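You operate a simulated robot arm through the tools that you are given. There is no shell and no other tool. Be economical: measure what you need, move in short steps, check, and stop when the job is done.

Carry out the task below with a simulated robot arm. There is one attempt and no reset: what you move stays moved.

TASK
Run the cabinet fan till the amber lamp goes out, then switch it off.
Fine: the damper must be open for it; close it again afterwards.

It is judged by the outcome, as a careful person would: the job done as asked, and still so three seconds after it is handed in. It fails if anything else is knocked over, pushed out of place, dropped, spilled or broken.

THE ROBOT
A 7-joint arm with a fingered hand on a trunk, on a base that drives. Base frame: it is fixed to the floor where the robot stands at the start and does not move with it; the origin is under the middle of the robot, x ahead of it, y to its left, z up; the surface under the hand at the start is at about z = 124. Units: cm, degrees, N and s.
Its first joint turns from -115.0 to 115.0 degrees. Places, roughly: cabinet fan switch [60, -10, 110]; door latch [50, -20, 90]; door of the yellow cabinet [50, 0, 60]; duct damper [70, 10, 140]; fan box [80, 10, 170]. Payload 5 kg.
The TCP is the grasp point between the finger pads, 3.2 cm short of the fingertips. In the tool frame z runs along the fingers and y along their closing line. The gripper opens to 16 cm. The gripper's body begins 8.9 cm behind the TCP. The gripper is a hand of 4 fingers: y runs from the thumb to the fingers, the wrist lies at [0, 0, -26.7] in the tool frame, and closing takes about 1.5 s.
Orientation is told as [roll, pitch, yaw] about the base's x, y, z axes, in that order, counted from this pose: with the fingers straight down and closing along the base's y, the tool's x points along the base's -x, its y along +y and its z along -z.

THE INTERFACE
- The arm moves only by the tool servo_tool. Its argument "increments" is a list of rows, each a list of 7 numbers: the turn, a rotation vector about the tool's x, y, z in degrees, then the shift along the tool's x, y, z in cm, then the finger opening in cm, from 0 to 16. In form: [[wx, wy, wz, tx, ty, tz, jaw], ...]. A call has 1 to 10 rows; each row shifts and turns the commanded pose from where the row before left it, along the tool's axes as they then stand. Each row takes 0.2 s and may step no farther than 5 cm and 8.6 degrees from the row before; otherwise, or with a gripper value out of range, the whole call is refused. Where a pose cannot be reached the arm comes as near as it can. A force on the tool above 40 N (or 10 N above the force at the start of the call, whichever is more), or a blocked arm, ends the call early, and 0.2 s more pass. The fingers move at their own pace (about 4.5 cm/s each) and stop on an object; they squeeze with about 23 N. The grip force told is the motor's: it shows also when the fingers shut on nothing. Time passes only in rows, and 0.2 s behind the last, so rows that do not move let the fingers close. It gives the time, the measured TCP pose, the force on the tool (base axes), the opening and the grip force at its end, in the units of the frame above (readings bear some noise), with the torque about the TCP (base axes, N m) and any sound that the robot's microphone picked up, and new pictures: "show" is both (left out), scene, wrist or none.
- Cameras (640 x 400 px; columns grow to the right, rows downward): "scene" is now at [2.49, 20.52, 185.79]; the picture's right is [-0.18, -0.98, 0.00], its down [-0.71, 0.13, -0.69] and it looks along [0.68, -0.12, -0.72] (base axes); focal length 247 px, centre (320, 200). "wrist" rides on the gripper at [8, -0.4, -11.4] in the tool frame; the picture's right is [0.05, 1.00, 0.00], its down [-0.82, 0.04, -0.58] and it looks along [-0.58, 0.03, 0.82] (tool axes); focal length 265 px, centre (320, 200). There is no depth. A picture from a camera that has moved, and an enlarged one, comes with that camera's place and axes in the base frame and with its lens. The place of the scene camera against the robot may be out by one fixed shift of up to 2.5 cm in any direction.
- lift_body(by): slides the trunk up (or, below 0, down) by that many cm; the arm and the scene camera ride with it, the base frame stays. It gives what a move gives, with no picture.
- base_move(legs): drives the robot by 1 to 6 legs, each [ahead, turn to the left] in cm and degrees, along the robot's own axes; the way and the turn of a leg run together, so that a leg with both is an arc; at most 150 cm and 180 degrees a leg. The arm and the cameras ride along, it lands a little off, and it stops where it bumps. It gives what a move gives, and a new picture of the scene camera.
- preshape(shape): the hand has 4 fingers and takes this shape, open, in about a second: jaw (thumb against the fingers, like two jaws); tri (thumb and two fingers); tip (a fingertip pinch); poke (one finger out to press); point (the index stretched); flat (the hand flat); cup (the hand cupped); fist (a fist). The gripper value then closes the fingers along that shape, each until it touches; the sizes above hold for jaw. It gives what a move gives, with no picture.
- pan_tilt(pan, tilt): turns the head with the scene camera to pan (to the left, within 155 degrees either way) and tilt (down, from -29 to 69), counted from straight ahead of the robot. It gives what a move gives, and a new picture of the scene camera.
- zoom(camera, box): a new picture of the part [left, top, right, bottom] of that camera's present view, enlarged. It takes no simulated time.
- close_job(): hands the job in; it is judged then, once.

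Go step by step. Nothing tells you exact positions but the pictures and the camera data: compare them with the known pose of the tool, close in by small moves and look again before you grip or let go. The budget is 120 turns and 260 pictures, counting those below and the enlarged ones. Unless the task says otherwise, let go and move clear before handing in, and close with one line.

The tools are called after "Call:" as name(argument=value, ...) on one line, values as JSON. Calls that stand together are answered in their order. servo_tool: Moves the arm, as the interface text tells. Its arguments: {"type":"object","properties":{"increments":{"type":"array","items":{"type":"array","items":{"type":"number"}}},"show":{"type":"string","enum":["both","scene","wrist","none"]}},"required":["increments"]} The other tools are called the same way: lift_body (by) slides the trunk up or down; preshape (shape) gives the hand a shape; base_move (legs) drives the base; pan_tilt (pan, tilt) turns the head that bears the scene camera; zoom (camera, box) takes an enlarged picture of a part of a camera's view; close_job () hands the job in.

At the start:

```text
t: 0.0
tcp_pos: [65.64, 17.01, 154.91]
orientation: [0.1, 0.0, 0.0]
contact_force: [-0.3, -0.1, 0.9]
wrist_torque: [0.01, -0.02, -0.01]
opening: 15.98
grip_force: 0.0
shape: jaw
trunk travel left (down, up): [-70.0, 29.0]
robot x, y, heading: [-0.02, -0.08, -0.1]
head pan, tilt: [-10.4, 46.3]
```

scene: 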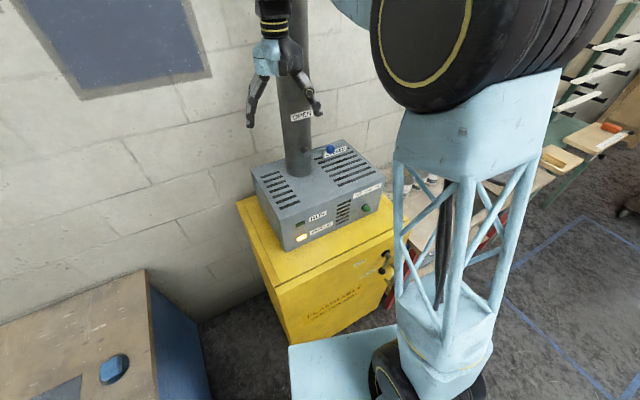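
wrist: 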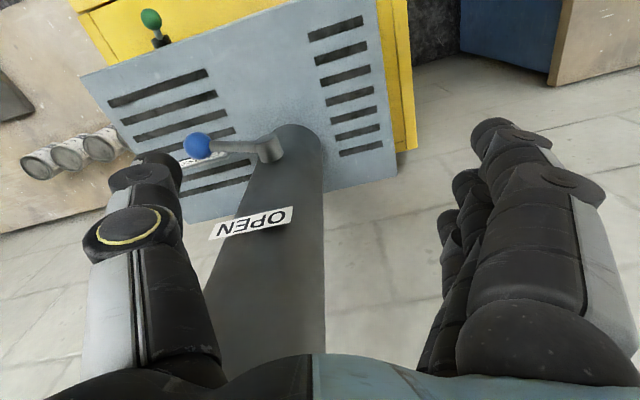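

I see a yellow cabinet with a grey fan box on top, a duct with a damper lever (blue knob) and labels. I'll zoom in to read the details.

Call:
zoom(camera="scene", box=[240, 90, 400, 190])

Call:
zoom(camera="scene", box=[240, 170, 400, 270])

Call:
zoom(camera="wrist", box=[80, 0, 400, 250])

```text
4.00 times, centred on (320, 140) of scene
camera zoom: at [2.49, 20.52, 185.79], right [-0.18, -0.98, 0.0], down [-0.71, 0.13, -0.69], along [0.68, -0.12, -0.72], focal length 989 px, centre (320, 440)
```

zoom: 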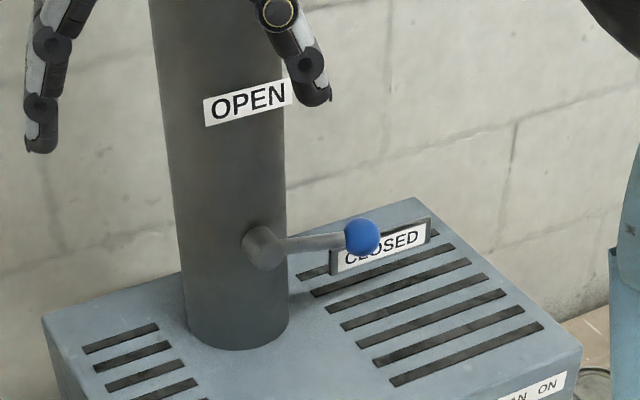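

```text
4.00 times, centred on (320, 220) of scene
camera zoom: at [2.49, 20.52, 185.79], right [-0.18, -0.98, 0.0], down [-0.71, 0.13, -0.69], along [0.68, -0.12, -0.72], focal length 989 px, centre (320, 120)
```

zoom: 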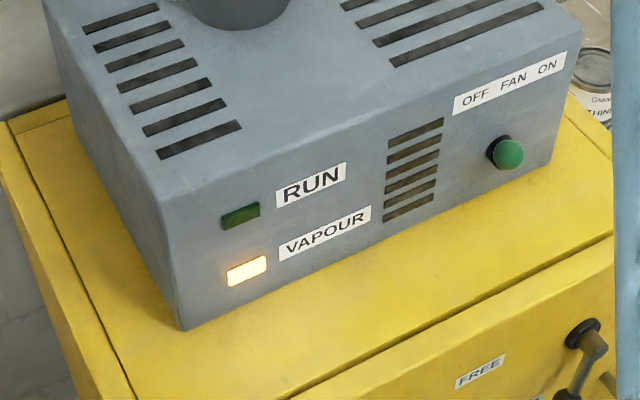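

```text
1.60 times, centred on (240, 125) of wrist
camera zoom: at [57.73, 16.63, 166.28], right [-0.05, 1.0, 0.0], down [0.82, 0.04, 0.58], along [0.58, 0.03, -0.82], focal length 425 px, centre (448, 320)
```

zoom: 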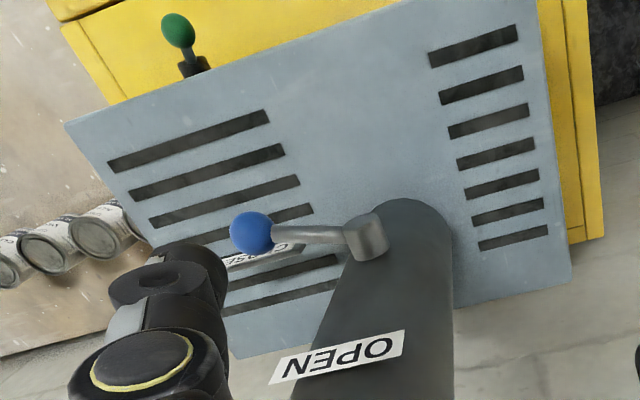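

The damper lever (blue knob about [71, 3, 137], hub about [71, 11, 137]) is at CLOSED and must swing up to OPEN. The green fan switch is near [60, -9, 117]. I'll take the one-finger shape and tilt the hand forward, backing off for a look.

Call:
preshape(shape="poke")

Call:
servo_tool(increments=[[0, -7.5, 0, 2, -2, 0, 16], [0, -7.5, 0, 2, -2, 0, 16], [0, -7.5, 0, 2, -2, 0, 16], [0, -7.5, 0, 2, -2, 0, 16], [0, -7.5, 0, 2, -2, 0, 16], [0, -7.5, 0, 2, -2, 0, 16]])

```text
t: 0.9
tcp_pos: [65.79, 17.08, 154.99]
orientation: [-0.1, 0.0, 0.0]
contact_force: [-0.4, -0.2, -0.6]
wrist_torque: [0.01, -0.01, -0.01]
opening: 0.0
grip_force: 0.0
shape: poke
trunk travel left (down, up): [-70.0, 29.0]
robot x, y, heading: [0.08, 0.01, 0.1]
head pan, tilt: [-10.4, 46.3]
```

```text
t: 2.3
tcp_pos: [56.51, 7.12, 148.35]
orientation: [-0.1, -44.6, 0.0]
contact_force: [0.5, 0.1, 0.1]
wrist_torque: [0.01, 0.0, -0.01]
opening: 0.0
grip_force: 0.0
shape: poke
out of reach, approached as far as the arm can: row 6
trunk travel left (down, up): [-70.0, 29.0]
robot x, y, heading: [-0.07, -0.2, -0.2]
head pan, tilt: [-10.4, 46.3]
camera scene: at [2.69, 20.54, 185.78], right [-0.18, -0.98, 0.0], down [-0.71, 0.13, -0.69], along [0.68, -0.12, -0.72], focal length 247 px, centre (320, 200)
camera wrist: at [42.81, 6.69, 150.68], right [-0.04, 1.0, -0.04], down [0.17, 0.04, 0.98], along [0.98, 0.03, -0.18], focal length 265 px, centre (320, 200)
```

scene: 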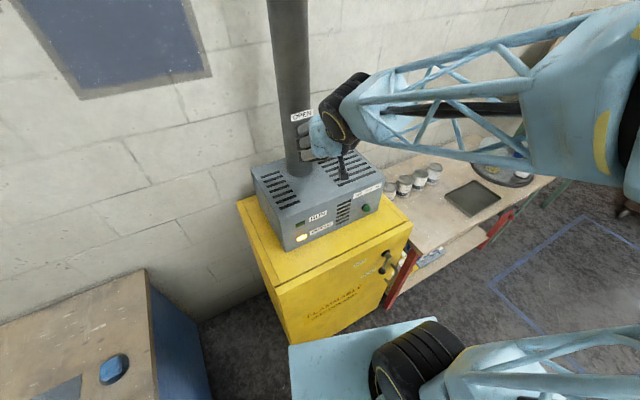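
wrist: 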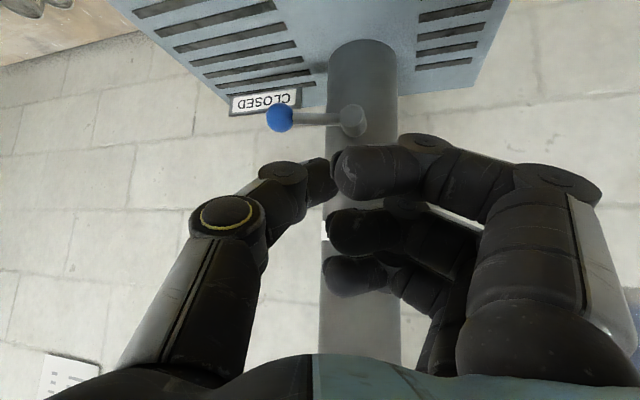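

The hand is tilted and near its inner reach limit. I'll look at the finger that sticks out.

Call:
zoom(camera="scene", box=[270, 60, 430, 220])

Call:
zoom(camera="wrist", box=[220, 60, 460, 310])

```text
2.50 times, centred on (350, 140) of scene
camera zoom: at [2.69, 20.54, 185.78], right [-0.18, -0.98, 0.0], down [-0.71, 0.13, -0.69], along [0.68, -0.12, -0.72], focal length 618 px, centre (245, 350)
```

zoom: 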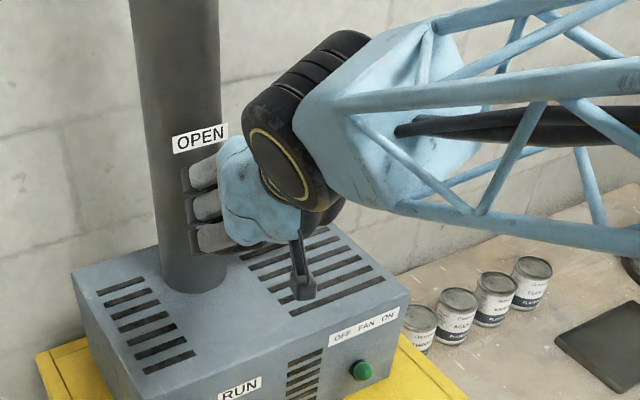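

```text
1.60 times, centred on (340, 185) of wrist
camera zoom: at [42.81, 6.69, 150.68], right [-0.04, 1.0, -0.04], down [0.17, 0.04, 0.98], along [0.98, 0.03, -0.18], focal length 425 px, centre (288, 224)
```

zoom: 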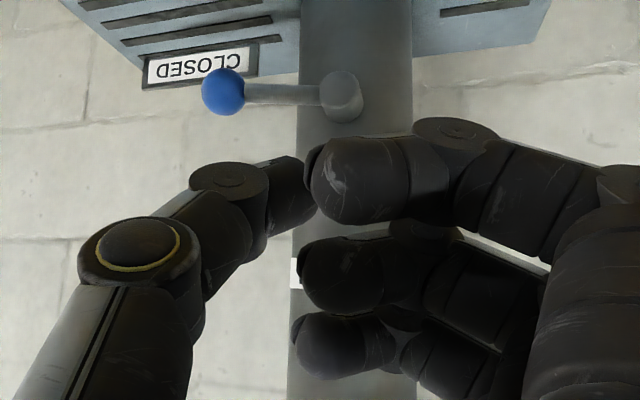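

The "poke" shape is mostly curled, so I'll try "point" and look again.

Call:
preshape(shape="point")

Call:
zoom(camera="wrist", box=[0, 0, 640, 400])

Call:
zoom(camera="scene", box=[270, 60, 430, 220])

```text
t: 3.2
tcp_pos: [56.28, 6.99, 148.33]
orientation: [-0.2, -44.6, -0.1]
contact_force: [0.0, -0.3, -0.4]
wrist_torque: [-0.01, 0.01, 0.01]
opening: 15.23
grip_force: 0.1
shape: point
trunk travel left (down, up): [-70.0, 29.0]
robot x, y, heading: [-0.34, 0.25, -0.0]
head pan, tilt: [-10.4, 46.3]
```

```text
1.00 times, centred on (320, 200) of wrist (not enlarged: the box is as wide or as high as the picture)
camera zoom: at [42.64, 6.64, 150.81], right [-0.03, 1.0, -0.04], down [0.18, 0.04, 0.98], along [0.98, 0.03, -0.18], focal length 265 px, centre (320, 200)
```

zoom: 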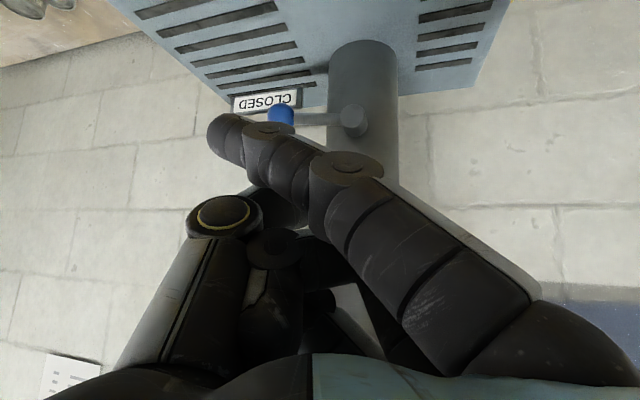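

```text
2.50 times, centred on (350, 140) of scene
camera zoom: at [2.46, 20.51, 185.79], right [-0.18, -0.98, 0.0], down [-0.71, 0.13, -0.69], along [0.68, -0.12, -0.72], focal length 618 px, centre (245, 350)
```

zoom: 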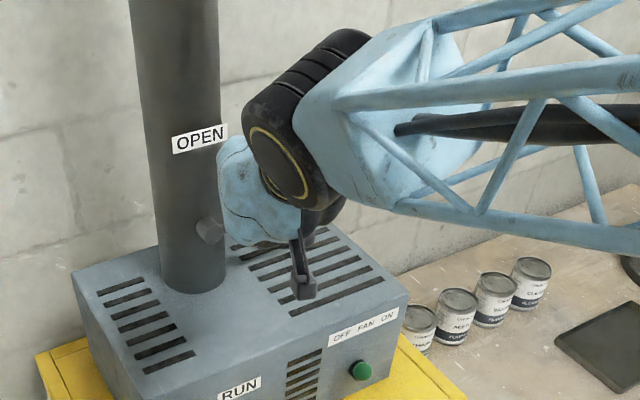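

"Point" stretches the index slantwise. I'll check "flat" as well for a straighter pusher.

Call:
preshape(shape="flat")

Call:
zoom(camera="wrist", box=[0, 0, 640, 400])

Call:
preshape(shape="tip")

Call:
servo_tool(increments=[[0, 0, 0, 0, 0, 0, 0], [0, 0, 0, 0, 0, 0, 0], [0, 0, 0, 0, 0, 0, 0], [0, 0, 0, 0, 0, 0, 0], [0, 0, 0, 0, 0, 0, 0], [0, 0, 0, 0, 0, 0, 0], [0, 0, 0, 0, 0, 0, 0], [0, 0, 0, 0, 0, 0, 0]], show="both")

```text
t: 4.1
tcp_pos: [56.17, 6.97, 148.45]
orientation: [-0.2, -44.6, -0.1]
contact_force: [-0.6, 0.1, -0.1]
wrist_torque: [-0.01, -0.04, 0.01]
opening: 15.25
grip_force: 0.1
shape: flat
trunk travel left (down, up): [-70.0, 29.0]
robot x, y, heading: [0.15, 0.06, 0.0]
head pan, tilt: [-10.4, 46.3]
```

```text
1.00 times, centred on (320, 200) of wrist (not enlarged: the box is as wide or as high as the picture)
camera zoom: at [42.66, 6.64, 150.8], right [-0.03, 1.0, -0.04], down [0.18, 0.04, 0.98], along [0.98, 0.03, -0.18], focal length 265 px, centre (320, 200)
```

zoom: 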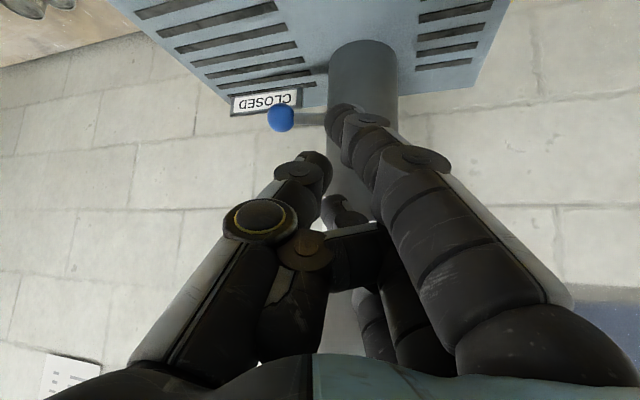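

```text
t: 5.0
tcp_pos: [56.2, 7.03, 148.38]
orientation: [-0.1, -44.6, -0.1]
contact_force: [0.3, -0.2, -0.3]
wrist_torque: [0.0, 0.01, 0.0]
opening: 16.0
grip_force: 0.1
shape: tip
trunk travel left (down, up): [-70.0, 29.0]
robot x, y, heading: [0.13, 0.12, -0.1]
head pan, tilt: [-10.4, 46.3]
```

```text
t: 6.8
tcp_pos: [56.28, 6.97, 148.29]
orientation: [-0.2, -44.6, 0.1]
contact_force: [-1.0, -0.4, 0.5]
wrist_torque: [0.01, 0.0, -0.02]
opening: 0.01
grip_force: 0.0
shape: tip
trunk travel left (down, up): [-70.0, 29.0]
robot x, y, heading: [-0.1, 0.26, -0.0]
head pan, tilt: [-10.4, 46.3]
camera scene: at [2.48, 20.51, 185.79], right [-0.18, -0.98, 0.0], down [-0.71, 0.13, -0.69], along [0.68, -0.12, -0.72], focal length 247 px, centre (320, 200)
camera wrist: at [42.65, 6.65, 150.75], right [-0.03, 1.0, -0.04], down [0.17, 0.04, 0.98], along [0.98, 0.03, -0.18], focal length 265 px, centre (320, 200)
```

scene: 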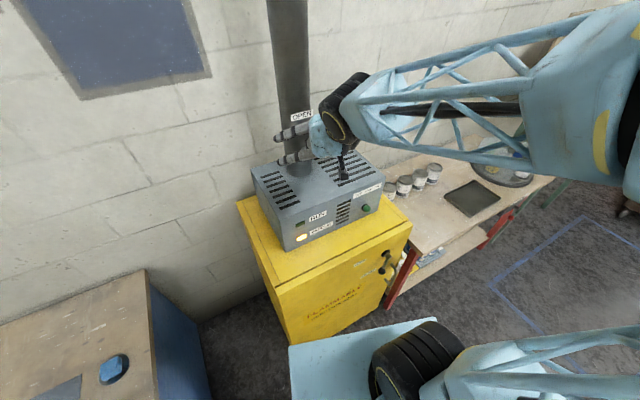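
wrist: 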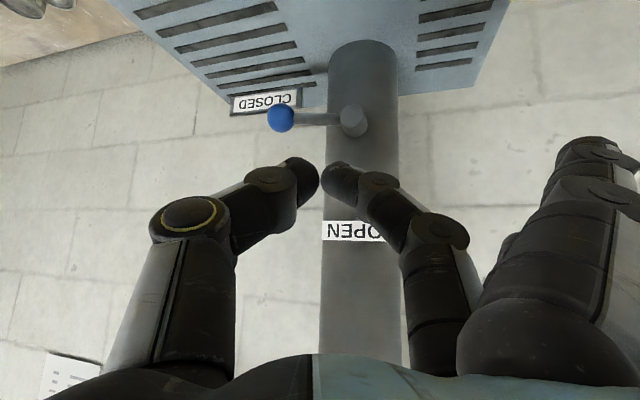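

I'll use the open jaw instead: the thumb alone under the knob lifts it, with the fingers passing left of the duct. First I'll take jaw shape and back the base up a bit to gain room for a flatter hand.

Call:
preshape(shape="jaw")

Call:
base_move(legs=[[-14, 0]])

Call:
servo_tool(increments=[[0, -7, 0, 2, 1, 0, 16], [0, -7, 0, 2, 1, 0, 16], [0, -6, 0, 2, 1, 0, 16], [0, -5, 0, 2, 1, 0, 16], [0, 0, 0, 2, 0, 2, 16], [0, 0, 0, 2, 0, 2, 16]])

```text
t: 7.7
tcp_pos: [56.31, 6.87, 148.49]
orientation: [-0.2, -44.6, 0.0]
contact_force: [0.2, -0.3, 0.2]
wrist_torque: [-0.04, 0.01, -0.01]
opening: 15.98
grip_force: 0.0
shape: jaw
trunk travel left (down, up): [-70.0, 29.0]
robot x, y, heading: [-0.06, -0.06, -0.1]
head pan, tilt: [-10.4, 46.3]
```

```text
t: 9.0
tcp_pos: [42.41, 6.94, 148.39]
orientation: [-0.3, -44.7, -0.1]
contact_force: [-0.6, -0.4, 0.1]
wrist_torque: [-0.02, -0.05, -0.01]
opening: 15.99
grip_force: 0.0
shape: jaw
trunk travel left (down, up): [-70.0, 29.0]
robot x, y, heading: [-13.67, -0.33, 0.0]
head pan, tilt: [-10.4, 46.3]
camera scene: at [-11.39, 20.51, 185.79], right [-0.18, -0.98, 0.0], down [-0.71, 0.13, -0.69], along [0.68, -0.13, -0.72], focal length 247 px, centre (320, 200)
```

scene: 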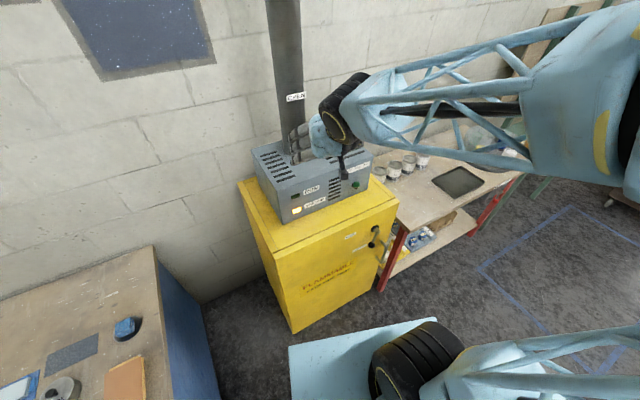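

```text
t: 10.4
tcp_pos: [45.45, 10.44, 140.14]
orientation: [-3.4, -63.7, 0.6]
contact_force: [1.0, -0.7, -0.9]
wrist_torque: [0.0, 0.02, 0.04]
opening: 16.01
grip_force: 0.1
shape: jaw
out of reach, approached as far as the arm can: row 1, 2, 3, 5, 6
trunk travel left (down, up): [-70.0, 29.0]
robot x, y, heading: [-14.38, 0.49, 0.1]
head pan, tilt: [-10.4, 46.3]
camera scene: at [-11.0, 20.32, 185.8], right [-0.18, -0.98, 0.0], down [-0.71, 0.13, -0.69], along [0.68, -0.13, -0.72], focal length 247 px, centre (320, 200)
camera wrist: at [31.77, 10.46, 137.98], right [0.02, 1.0, -0.07], down [-0.15, 0.07, 0.99], along [0.99, -0.01, 0.15], focal length 265 px, centre (320, 200)
```

scene: 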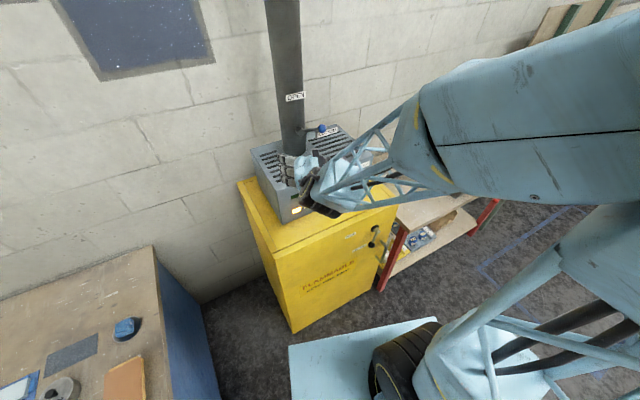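
wrist: 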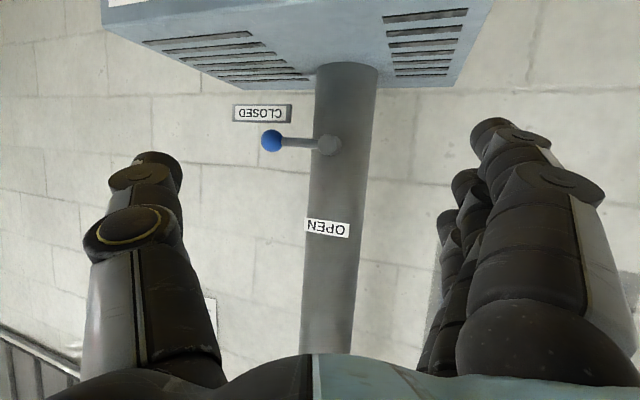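

The damper lever is now clear in the wrist view. I'll move the hand ahead and down so the thumb ends just in front of and below the knob.

Call:
servo_tool(increments=[[0, 0, 0, 0.2, 0, 3.7, 16], [0, 0, 0, 0.2, 0, 3.7, 16], [0, 0, 0, 0.2, 0, 3.7, 16], [0, 0, 0, 0.2, 0, 3.7, 16], [0, 0, 0, 0, 0, 3.7, 16]])

```text
t: 11.6
tcp_pos: [61.77, 9.46, 131.47]
orientation: [-3.4, -63.7, 0.7]
contact_force: [0.7, 1.1, 0.4]
wrist_torque: [-0.02, -0.01, 0.01]
opening: 16.01
grip_force: 0.0
shape: jaw
trunk travel left (down, up): [-70.0, 29.0]
robot x, y, heading: [-13.91, -0.35, -0.3]
head pan, tilt: [-10.4, 46.3]
camera scene: at [-10.99, 20.47, 185.78], right [-0.18, -0.98, 0.0], down [-0.71, 0.13, -0.69], along [0.68, -0.13, -0.72], focal length 247 px, centre (320, 200)
camera wrist: at [48.08, 9.61, 129.26], right [0.02, 1.0, -0.07], down [-0.15, 0.07, 0.99], along [0.99, -0.01, 0.16], focal length 265 px, centre (320, 200)
```

scene: 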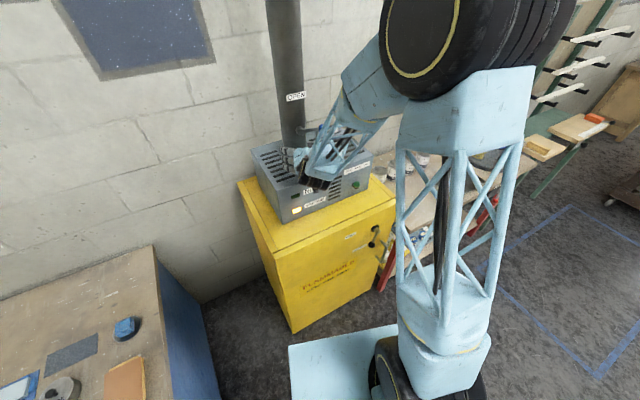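
wrist: 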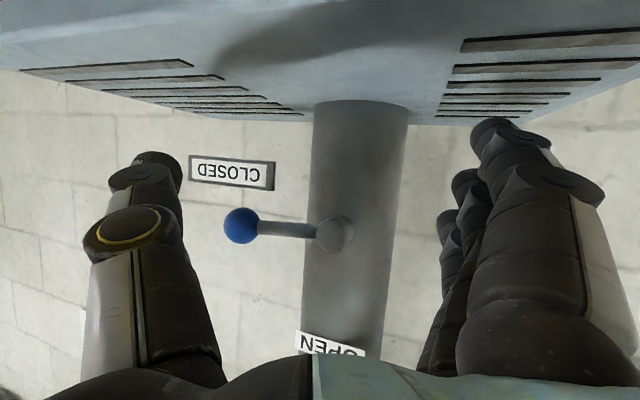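

The knob is at about [71.3, 2.5, 136] and the thumb tip at about [64.7, -1, 130.5]. I'll shift left 4 and then go forward under the knob.

Call:
servo_tool(increments=[[0, 0, 0, 0, 2, 0, 16], [0, 0, 0, 0, 2.2, 0, 16], [0, 0, 0, -1.3, 0, 2, 16], [0, 0, 0, -1.3, 0, 2, 16], [0, 0, 0, -1.3, 0, 2, 16]])

```text
t: 12.8
tcp_pos: [69.03, 13.56, 132.15]
orientation: [-3.4, -63.7, 1.0]
contact_force: [-0.6, 0.2, -0.2]
wrist_torque: [0.01, -0.01, 0.02]
opening: 15.98
grip_force: 0.0
shape: jaw
trunk travel left (down, up): [-70.0, 29.0]
robot x, y, heading: [-13.89, -0.13, -0.0]
head pan, tilt: [-10.4, 46.3]
camera scene: at [-11.08, 20.48, 185.78], right [-0.18, -0.98, 0.0], down [-0.71, 0.13, -0.69], along [0.68, -0.13, -0.72], focal length 247 px, centre (320, 200)
camera wrist: at [55.32, 13.66, 129.98], right [0.02, 1.0, -0.07], down [-0.15, 0.07, 0.99], along [0.99, -0.01, 0.16], focal length 265 px, centre (320, 200)
```

scene: 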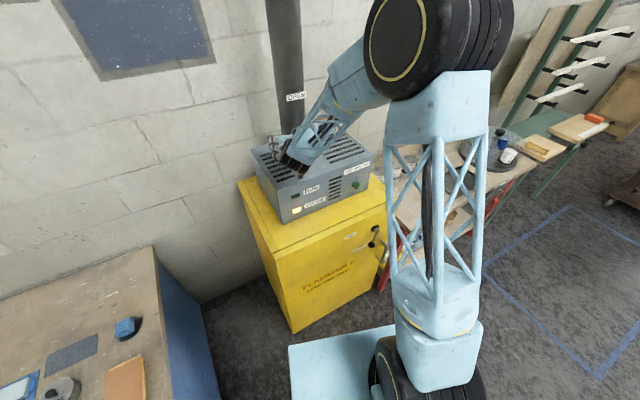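
wrist: 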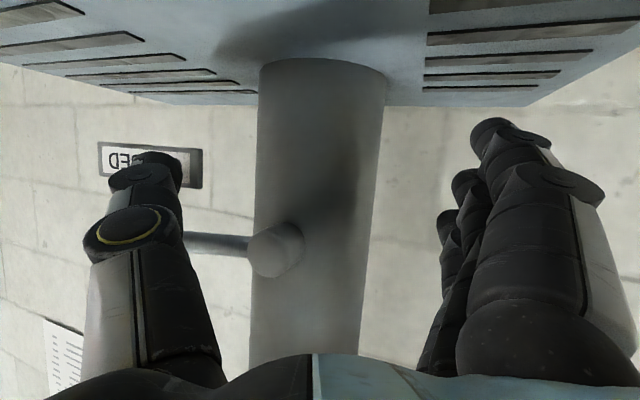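

The thumb should now be right beneath the knob. I'll lift in small steps and watch the force.

Call:
servo_tool(increments=[[0, 0, 0, -0.9, 0, -0.44, 16], [0, 0, 0, -0.9, 0, -0.44, 16], [0, 0, 0, -0.9, 0, -0.44, 16], [0, 0, 0, -0.9, 0.2, -0.44, 16]])

```text
t: 13.8
tcp_pos: [68.84, 13.93, 136.32]
orientation: [-3.5, -63.8, 0.9]
contact_force: [-1.5, 0.9, -0.2]
wrist_torque: [0.13, 0.03, -0.1]
opening: 15.98
grip_force: 0.0
shape: jaw
trunk travel left (down, up): [-70.0, 29.0]
robot x, y, heading: [-14.02, -0.16, -0.2]
head pan, tilt: [-10.4, 46.3]
camera scene: at [-11.19, 20.55, 185.78], right [-0.18, -0.98, 0.0], down [-0.71, 0.13, -0.69], along [0.68, -0.13, -0.72], focal length 247 px, centre (320, 200)
camera wrist: at [55.16, 13.99, 134.02], right [0.02, 1.0, -0.07], down [-0.16, 0.08, 0.98], along [0.99, 0.0, 0.16], focal length 265 px, centre (320, 200)
```

scene: 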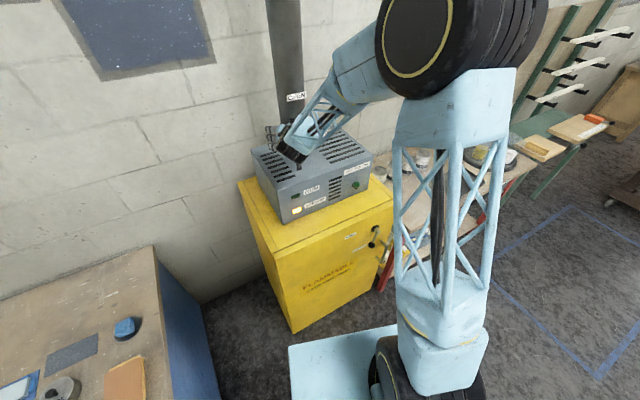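
wrist: 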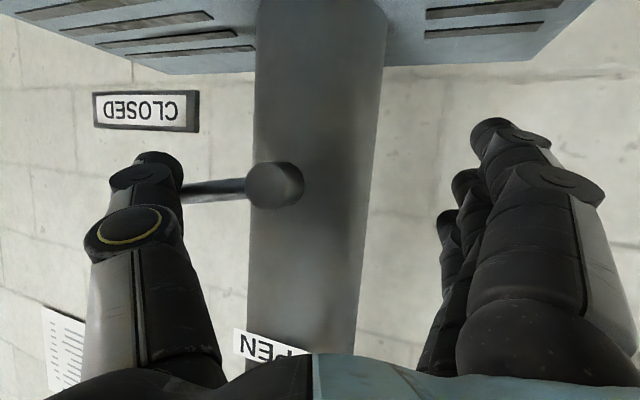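

The lever has begun to rise with little force. I continue along the arc, up and to the left.

Call:
servo_tool(increments=[[0, 0, 0, -0.9, 0.3, -0.44, 16], [0, 0, 0, -0.9, 0.4, -0.5, 16], [0, 0, 0, -0.9, 0.6, -0.5, 16], [0, 0, 0, -0.8, 0.8, -0.5, 16]], show="wrist")

```text
t: 14.8
tcp_pos: [68.65, 16.02, 140.22]
orientation: [-3.4, -63.7, 0.7]
contact_force: [-12.9, -0.3, -8.8]
wrist_torque: [0.73, 0.14, -1.23]
opening: 15.98
grip_force: 0.0
shape: jaw
trunk travel left (down, up): [-70.0, 29.0]
robot x, y, heading: [-14.16, -0.2, -0.1]
head pan, tilt: [-10.4, 46.3]
camera wrist: at [54.97, 16.09, 137.92], right [0.02, 1.0, -0.07], down [-0.15, 0.07, 0.99], along [0.99, -0.01, 0.16], focal length 265 px, centre (320, 200)
```

wrist: 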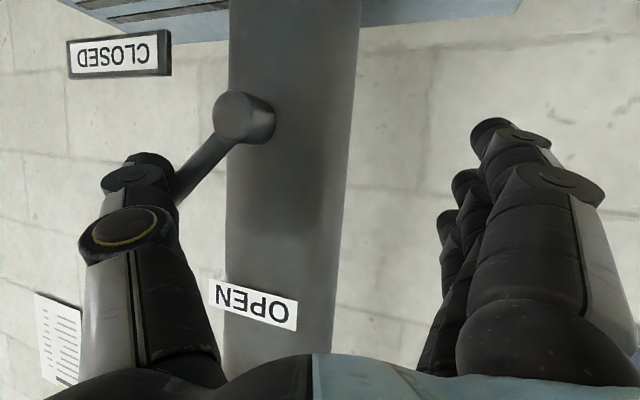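

The lever is about halfway. I'll push mostly left now, slightly up and back.

Call:
servo_tool(increments=[[0, 0, 0, -0.4, 0.8, -0.7, 16], [0, 0, 0, -0.3, 1, -0.5, 16], [0, 0, 0, -0.3, 1, -0.5, 16], [0, 0, 0, -0.2, 1, -0.4, 16]], show="wrist")

```text
t: 15.8
tcp_pos: [67.89, 19.49, 141.89]
orientation: [-3.3, -63.6, 0.4]
contact_force: [-0.1, -16.7, -24.5]
wrist_torque: [2.34, 0.2, -0.17]
opening: 16.0
grip_force: 0.0
shape: jaw
trunk travel left (down, up): [-70.0, 29.0]
robot x, y, heading: [-13.88, 0.5, -0.3]
head pan, tilt: [-10.4, 46.3]
camera wrist: at [54.16, 19.66, 139.68], right [0.02, 1.0, -0.07], down [-0.15, 0.07, 0.99], along [0.99, -0.01, 0.15], focal length 265 px, centre (320, 200)
```

wrist: 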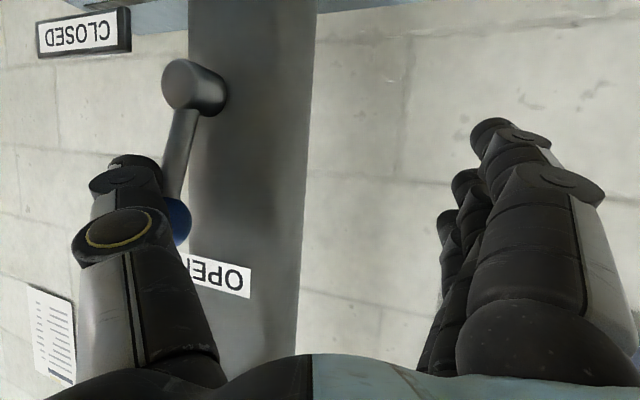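

The lever is nearly upright with the thumb on its right side. I'll ease down slightly and push straight left.

Call:
servo_tool(increments=[[0, 0, 0, 0.5, 0.5, 0.1, 16], [0, 0, 0, 0.4, 0.8, 0, 16], [0, 0, 0, 0, 0.8, -0.2, 16]], show="wrist")

```text
t: 16.6
tcp_pos: [67.25, 22.04, 141.26]
orientation: [-3.5, -63.8, 1.0]
contact_force: [0.4, 0.1, 0.1]
wrist_torque: [0.03, -0.03, 0.01]
opening: 15.98
grip_force: 0.0
shape: jaw
trunk travel left (down, up): [-70.0, 29.0]
robot x, y, heading: [-13.84, -0.34, 0.2]
head pan, tilt: [-10.4, 46.3]
camera wrist: at [53.6, 22.24, 139.03], right [0.02, 1.0, -0.07], down [-0.16, 0.08, 0.98], along [0.99, 0.0, 0.16], focal length 265 px, centre (320, 200)
```

wrist: 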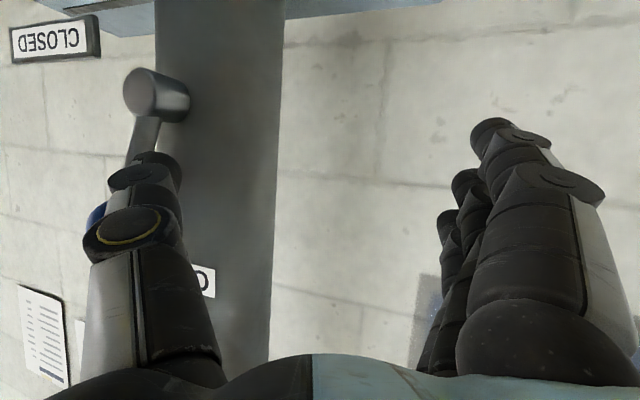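

The thumb slipped over the front of the ball, so the lever is still short of upright. I'll back off and look.

Call:
servo_tool(increments=[[0, 0, 0, 1.3, 0, -2.7, 16], [0, 0, 0, 1.3, -1, -2.7, 16], [0, 0, 0, 0, -2, 0, 16]], show="both")

```text
t: 17.4
tcp_pos: [61.56, 19.07, 141.12]
orientation: [-3.5, -63.9, 0.8]
contact_force: [1.0, 0.1, -1.4]
wrist_torque: [0.06, -0.01, 0.0]
opening: 16.01
grip_force: 0.1
shape: jaw
trunk travel left (down, up): [-70.0, 29.0]
robot x, y, heading: [-13.84, -0.03, -0.0]
head pan, tilt: [-10.4, 46.3]
camera scene: at [-11.14, 20.44, 185.79], right [-0.18, -0.98, 0.0], down [-0.71, 0.13, -0.69], along [0.68, -0.13, -0.72], focal length 247 px, centre (320, 200)
camera wrist: at [47.8, 19.24, 138.91], right [0.02, 1.0, -0.07], down [-0.16, 0.07, 0.99], along [0.99, -0.01, 0.16], focal length 265 px, centre (320, 200)
```

scene: 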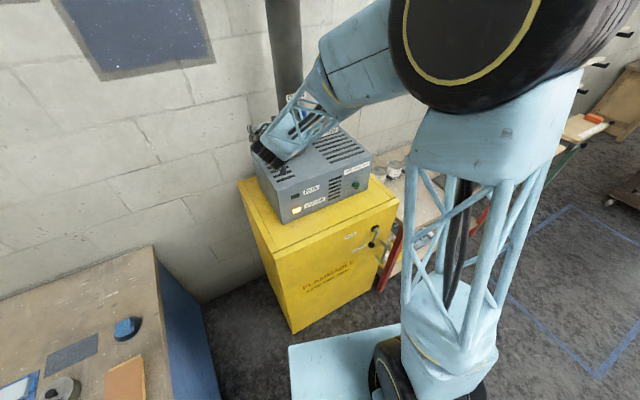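
wrist: 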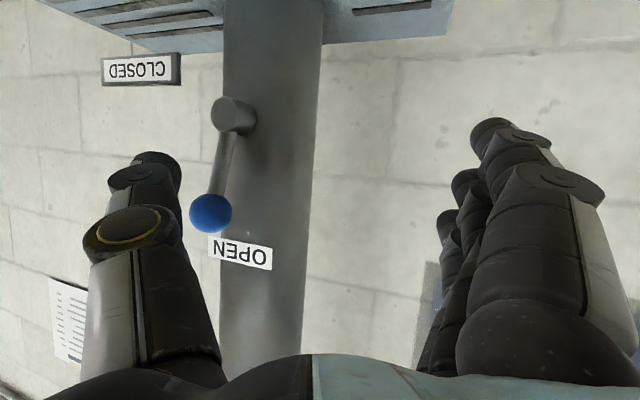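

The lever stands almost upright by the OPEN label; a gentle push further will confirm the stop. I'll re-enter on the right of the ball a bit deeper.

Call:
servo_tool(increments=[[0, 0, 0, 0, -2.2, 0, 16], [0, 0, 0, -1.9, 0, 2.7, 16], [0, 0, 0, -1.9, 0, 2.7, 16], [0, 0, 0, 0, 0.7, 0, 16], [0, 0, 0, 0, 0.7, 0, 16]], show="wrist")

```text
t: 18.6
tcp_pos: [67.69, 18.05, 142.29]
orientation: [-3.5, -63.8, 0.8]
contact_force: [-2.2, -6.8, -4.1]
wrist_torque: [0.33, -0.01, -0.12]
opening: 16.01
grip_force: 0.1
shape: jaw
trunk travel left (down, up): [-70.0, 29.0]
robot x, y, heading: [-13.91, -0.1, 0.1]
head pan, tilt: [-10.4, 46.3]
camera wrist: at [54.05, 18.2, 139.95], right [0.02, 1.0, -0.07], down [-0.16, 0.08, 0.98], along [0.99, -0.01, 0.16], focal length 265 px, centre (320, 200)
```

wrist: 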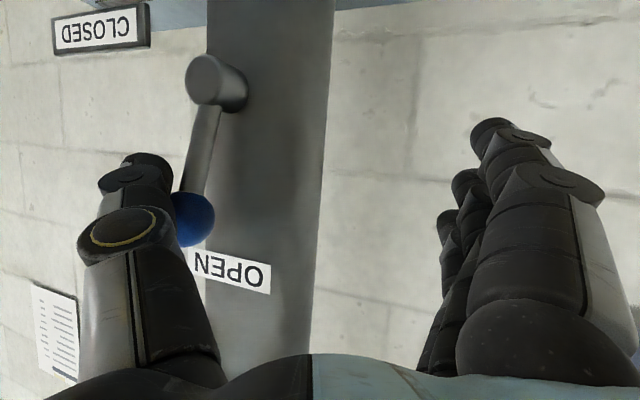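

Call:
servo_tool(increments=[[0, 0, 0, 0, 0.5, 0, 16], [0, 0, 0, 0, 0.5, 0, 16]], show="wrist")

```text
t: 19.2
tcp_pos: [67.72, 19.08, 142.03]
orientation: [-3.3, -63.7, 0.5]
contact_force: [-4.1, -11.9, -8.6]
wrist_torque: [0.86, 0.02, -0.37]
opening: 15.98
grip_force: 0.2
shape: jaw
trunk travel left (down, up): [-70.0, 29.0]
robot x, y, heading: [-14.28, -0.12, -0.0]
head pan, tilt: [-10.4, 46.3]
camera wrist: at [54.07, 19.13, 139.79], right [0.02, 1.0, -0.07], down [-0.15, 0.07, 0.99], along [0.99, -0.01, 0.15], focal length 265 px, centre (320, 200)
```

wrist: 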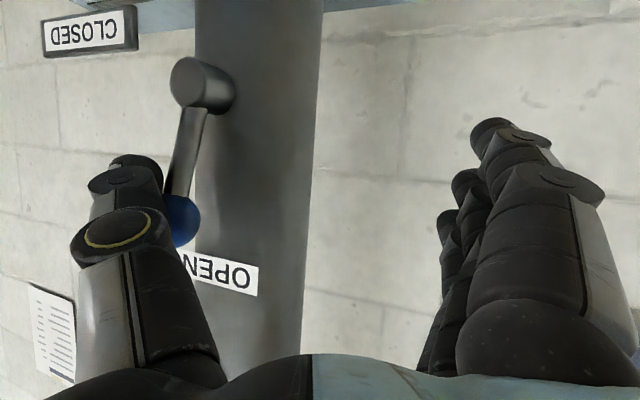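

The ball doesn't move under 15 N, so the damper is at its OPEN stop. I'll back away and look at the fan switch.

Call:
servo_tool(increments=[[0, 0, 0, 0, -1.5, 0, 16], [0, 0, 0, 2.2, 0, -4, 16], [0, 0, 0, 2.2, -2, -4, 16], [0, 0, 0, 2, -3, -4, 16], [0, 0, 0, 2, -4, -2, 16], [0, 0, 0, 2, -4, 0, 16]], show="both")

```text
refused: row 4 steps farther than a row can; nothing moved
```

Call:
servo_tool(increments=[[0, 0, 0, 0, -1.5, 0, 16], [0, 0, 0, 2.2, 0, -4, 16], [0, 0, 0, 2.2, -1.5, -4, 16], [0, 0, 0, 1.6, -3, -3, 16], [0, 0, 0, 2, -4, -1, 16], [0, 0, 0, 2, -4, 0, 16]], show="both")

```text
t: 20.6
tcp_pos: [51.81, 5.71, 139.03]
orientation: [-3.4, -63.8, 0.8]
contact_force: [0.3, 0.1, 0.4]
wrist_torque: [0.03, 0.03, 0.05]
opening: 16.01
grip_force: 0.0
shape: jaw
trunk travel left (down, up): [-70.0, 29.0]
robot x, y, heading: [-13.37, -0.19, 0.0]
head pan, tilt: [-10.4, 46.3]
camera scene: at [-11.17, 20.42, 185.8], right [-0.18, -0.98, 0.0], down [-0.71, 0.13, -0.69], along [0.68, -0.13, -0.72], focal length 247 px, centre (320, 200)
camera wrist: at [38.17, 5.86, 136.83], right [0.02, 1.0, -0.07], down [-0.16, 0.07, 0.99], along [0.99, -0.01, 0.16], focal length 265 px, centre (320, 200)
```

scene: 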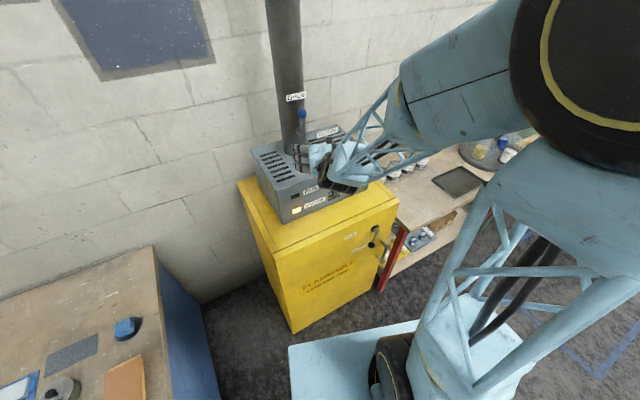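
wrist: 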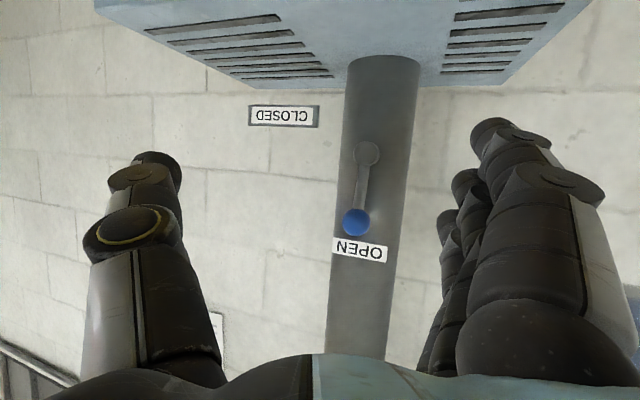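

The damper is open. Now I'll tilt the hand down again, shift right and lower the trunk for a view of the switch face.

Call:
servo_tool(increments=[[0, 6.5, 0, 0, -4, 0, 16], [0, 6.5, 0, 0, -4, 0, 16], [0, 6.5, 0, 0, -4, 0, 16], [0, 0, 0, 0, -3, 0, 16]], show="none")

Call:
lift_body(by=-10)

Call:
zoom(camera="wrist", box=[0, 0, 640, 400])

Call:
zoom(camera="scene", box=[220, 100, 420, 260])

```text
t: 21.6
tcp_pos: [51.28, -9.99, 139.48]
orientation: [-1.7, -44.2, -1.2]
contact_force: [-0.4, -4.2, 1.1]
wrist_torque: [0.32, -0.04, 0.33]
opening: 15.99
grip_force: 0.0
shape: jaw
trunk travel left (down, up): [-70.0, 29.0]
robot x, y, heading: [-13.48, 0.23, -0.1]
head pan, tilt: [-10.4, 46.3]
```

```text
t: 22.9
tcp_pos: [51.28, -9.17, 129.61]
orientation: [-2.3, -44.3, -0.8]
contact_force: [-0.1, 1.3, 0.0]
wrist_torque: [-0.02, 0.01, 0.0]
opening: 16.0
grip_force: 0.0
shape: jaw
trunk travel left (down, up): [-60.0, 39.0]
robot x, y, heading: [-13.78, 0.11, -0.0]
head pan, tilt: [-10.4, 46.3]
```

```text
1.00 times, centred on (320, 200) of wrist (not enlarged: the box is as wide or as high as the picture)
camera zoom: at [37.68, -8.88, 132.06], right [0.0, 1.0, -0.06], down [0.18, 0.06, 0.98], along [0.98, -0.01, -0.18], focal length 265 px, centre (320, 200)
```

zoom: 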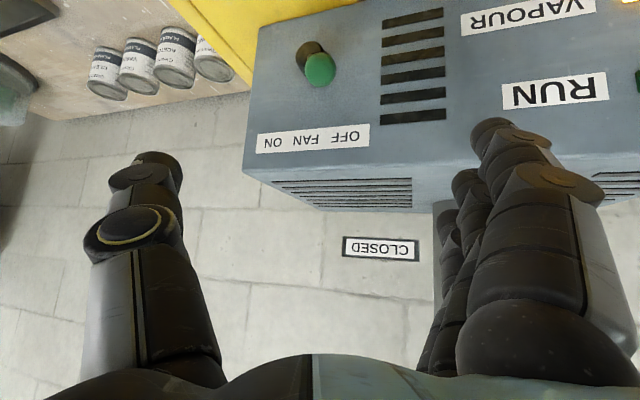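

```text
2.50 times, centred on (320, 180) of scene
camera zoom: at [-11.18, 20.53, 175.79], right [-0.18, -0.98, 0.0], down [-0.71, 0.13, -0.69], along [0.68, -0.13, -0.72], focal length 618 px, centre (320, 250)
```

zoom: 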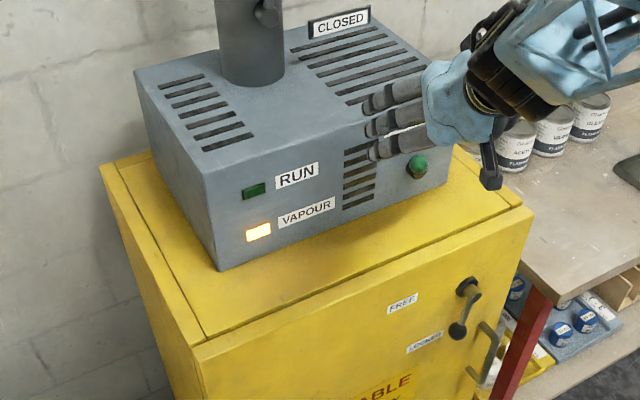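

Call:
zoom(camera="wrist", box=[240, 10, 400, 150])

Call:
zoom(camera="scene", box=[300, 130, 380, 190])

```text
2.86 times, centred on (320, 80) of wrist
camera zoom: at [37.68, -8.88, 132.06], right [0.0, 1.0, -0.06], down [0.18, 0.06, 0.98], along [0.98, -0.01, -0.18], focal length 758 px, centre (320, 543)
```

zoom: 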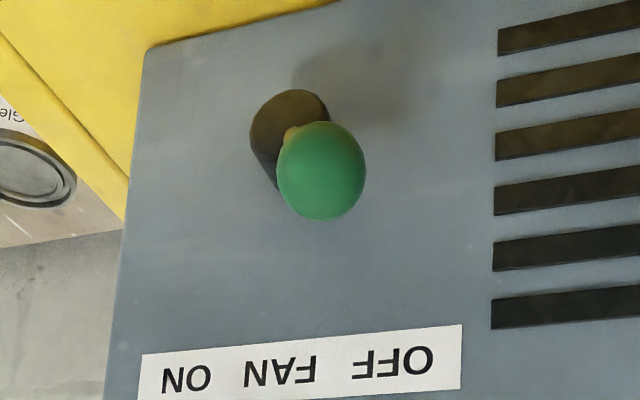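

```text
6.67 times, centred on (340, 160) of scene
camera zoom: at [-11.18, 20.53, 175.79], right [-0.18, -0.98, 0.0], down [-0.71, 0.13, -0.69], along [0.68, -0.13, -0.72], focal length 1648 px, centre (187, 467)
```

zoom: 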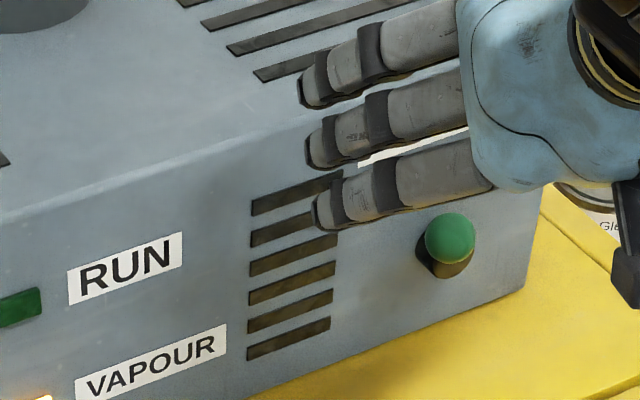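

The switch is a small lever with its green ball tilted up-left (OFF) at about [59.5, -9.5, 116.5]; it must swing right to ON. I'll point the hand straight down, yaw 20° parallel to the box face and straddle the ball with a narrower jaw.

Call:
servo_tool(increments=[[0, 7.4, 0, 0, 0, 0, 16], [0, 7.4, 0, 0, 0, 0, 16], [0, 7.4, 0, 0, 0, 0, 16], [0, 7.4, 0, 0, 0, 0, 16], [0, 7.4, 0, 0, 0, 0, 10], [0, 7.2, 0, 0, 0, 0, 10], [0, 0, -6.8, 0, 0, 0, 10], [0, 0, -6.8, 0, 0, 0, 10], [0, 0, -6.8, 0, 0, 0, 10]])

```text
t: 24.9
tcp_pos: [46.21, -7.07, 132.62]
orientation: [-4.1, -6.4, 18.6]
contact_force: [0.1, -0.7, 0.1]
wrist_torque: [0.13, 0.0, 0.04]
opening: 10.05
grip_force: 0.0
shape: jaw
out of reach, approached as far as the arm can: row 2, 4, 5, 6
trunk travel left (down, up): [-60.0, 39.0]
robot x, y, heading: [-13.58, -0.0, -0.1]
head pan, tilt: [-10.4, 46.3]
camera scene: at [-11.12, 20.06, 175.84], right [-0.18, -0.98, 0.0], down [-0.71, 0.13, -0.69], along [0.68, -0.12, -0.72], focal length 247 px, centre (320, 200)
camera wrist: at [37.35, -9.65, 143.05], right [-0.36, 0.93, -0.08], down [0.68, 0.32, 0.66], along [0.64, 0.18, -0.75], focal length 265 px, centre (320, 200)
```

scene: 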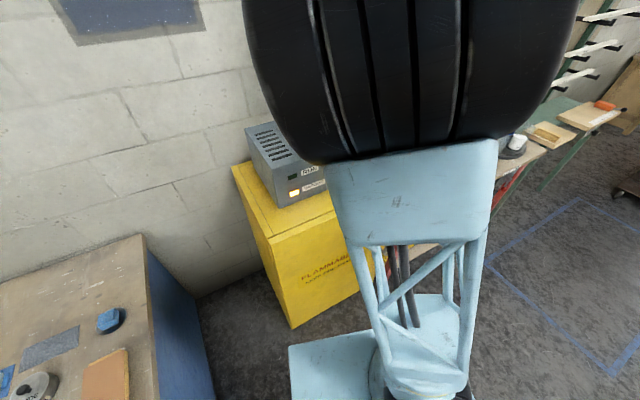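
wrist: 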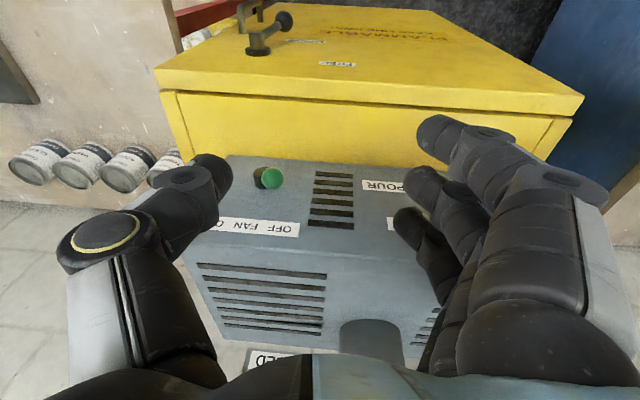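

The hand is near the inner reach limit but level enough. I'll move forward over the ball, staying above it.

Call:
servo_tool(increments=[[0, 0, 0, -2.7, -1.6, 0, 10], [0, 3, 0, -2.7, -1.6, 0, 10], [3, 3, 0, -2.7, -1.6, 0.5, 10], [0, 0, 0, -2, -1.6, 0.5, 10]])

```text
t: 25.9
tcp_pos: [46.25, -5.31, 135.03]
orientation: [-5.2, -2.5, 18.1]
contact_force: [-0.1, 0.4, -0.5]
wrist_torque: [-0.04, 0.02, -0.01]
opening: 10.03
grip_force: 0.1
shape: jaw
out of reach, approached as far as the arm can: row 1, 2, 3, 4
trunk travel left (down, up): [-60.0, 39.0]
robot x, y, heading: [-13.71, -0.06, -0.0]
head pan, tilt: [-10.4, 46.3]
camera scene: at [-11.15, 20.57, 175.78], right [-0.18, -0.98, 0.0], down [-0.71, 0.13, -0.69], along [0.68, -0.13, -0.72], focal length 247 px, centre (320, 200)
camera wrist: at [38.03, -7.37, 145.95], right [-0.35, 0.93, -0.09], down [0.72, 0.34, 0.61], along [0.6, 0.15, -0.79], focal length 265 px, centre (320, 200)
```

scene: 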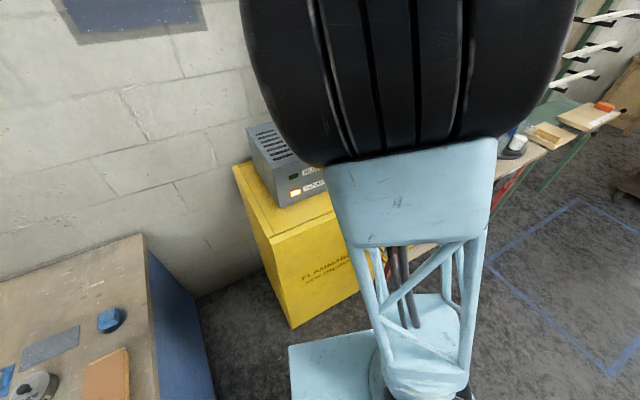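
wrist: 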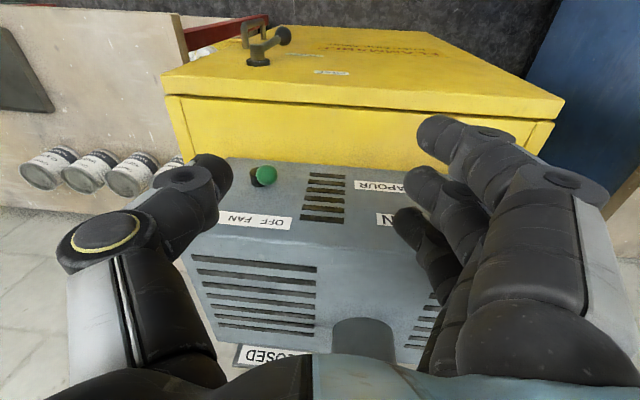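

The arm sticks at some joint limit. I'll undo the yaw and try moving forward.

Call:
servo_tool(increments=[[0, 0, 6, -1, 0, 0, 10], [0, 0, 6, -2, 0, 0, 10], [0, 0, 6, -2, 0, 0, 10], [0, 0, 0, -2, 0, 0, 10], [0, 0, 0, -2, 0, 0, 10]], show="scene")

```text
t: 27.1
tcp_pos: [47.54, -2.31, 136.09]
orientation: [-3.8, -4.5, 0.2]
contact_force: [-0.5, 0.0, -0.3]
wrist_torque: [-0.02, 0.03, 0.05]
opening: 10.04
grip_force: 0.1
shape: jaw
out of reach, approached as far as the arm can: row 1, 2, 3, 4, 5
trunk travel left (down, up): [-60.0, 39.0]
robot x, y, heading: [-13.47, 0.05, -0.2]
head pan, tilt: [-10.4, 46.3]
camera scene: at [-11.17, 20.51, 175.79], right [-0.18, -0.98, 0.0], down [-0.71, 0.13, -0.69], along [0.68, -0.13, -0.72], focal length 247 px, centre (320, 200)
```

scene: 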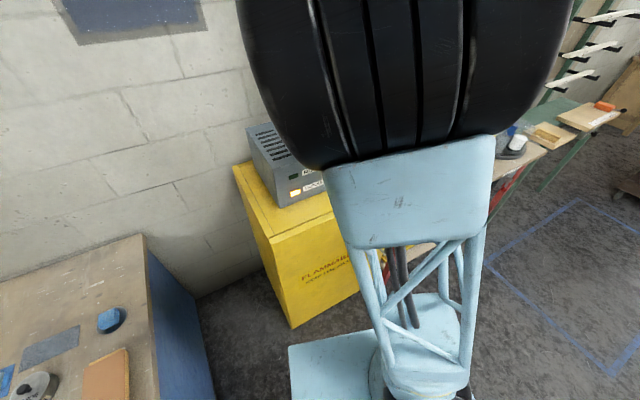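

Call:
servo_tool(increments=[[0, -7, 0, 0, 0, -2, 10], [0, -7, 0, -2, 0, -2, 10], [0, -7, 0, -3, 0, -2, 10], [0, -7, 0, -3, 0, -2, 10], [0, 0, 0, -3, 0, 0, 10], [0, 0, 0, -3, 0, 0, 10]], show="scene")

```text
t: 28.5
tcp_pos: [58.26, -1.52, 149.41]
orientation: [-4.9, -32.0, 2.5]
contact_force: [0.1, 0.2, -0.8]
wrist_torque: [-0.05, 0.02, -0.02]
opening: 10.03
grip_force: 0.1
shape: jaw
trunk travel left (down, up): [-60.0, 39.0]
robot x, y, heading: [-14.09, -0.14, -0.0]
head pan, tilt: [-10.4, 46.3]
camera scene: at [-11.12, 20.5, 175.78], right [-0.18, -0.98, 0.0], down [-0.71, 0.13, -0.69], along [0.68, -0.13, -0.72], focal length 247 px, centre (320, 200)
```

scene: 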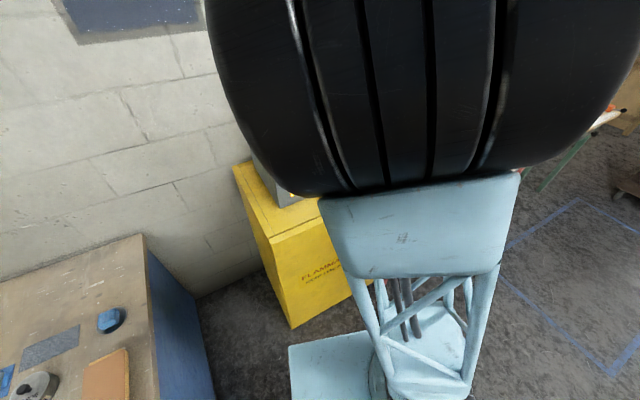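

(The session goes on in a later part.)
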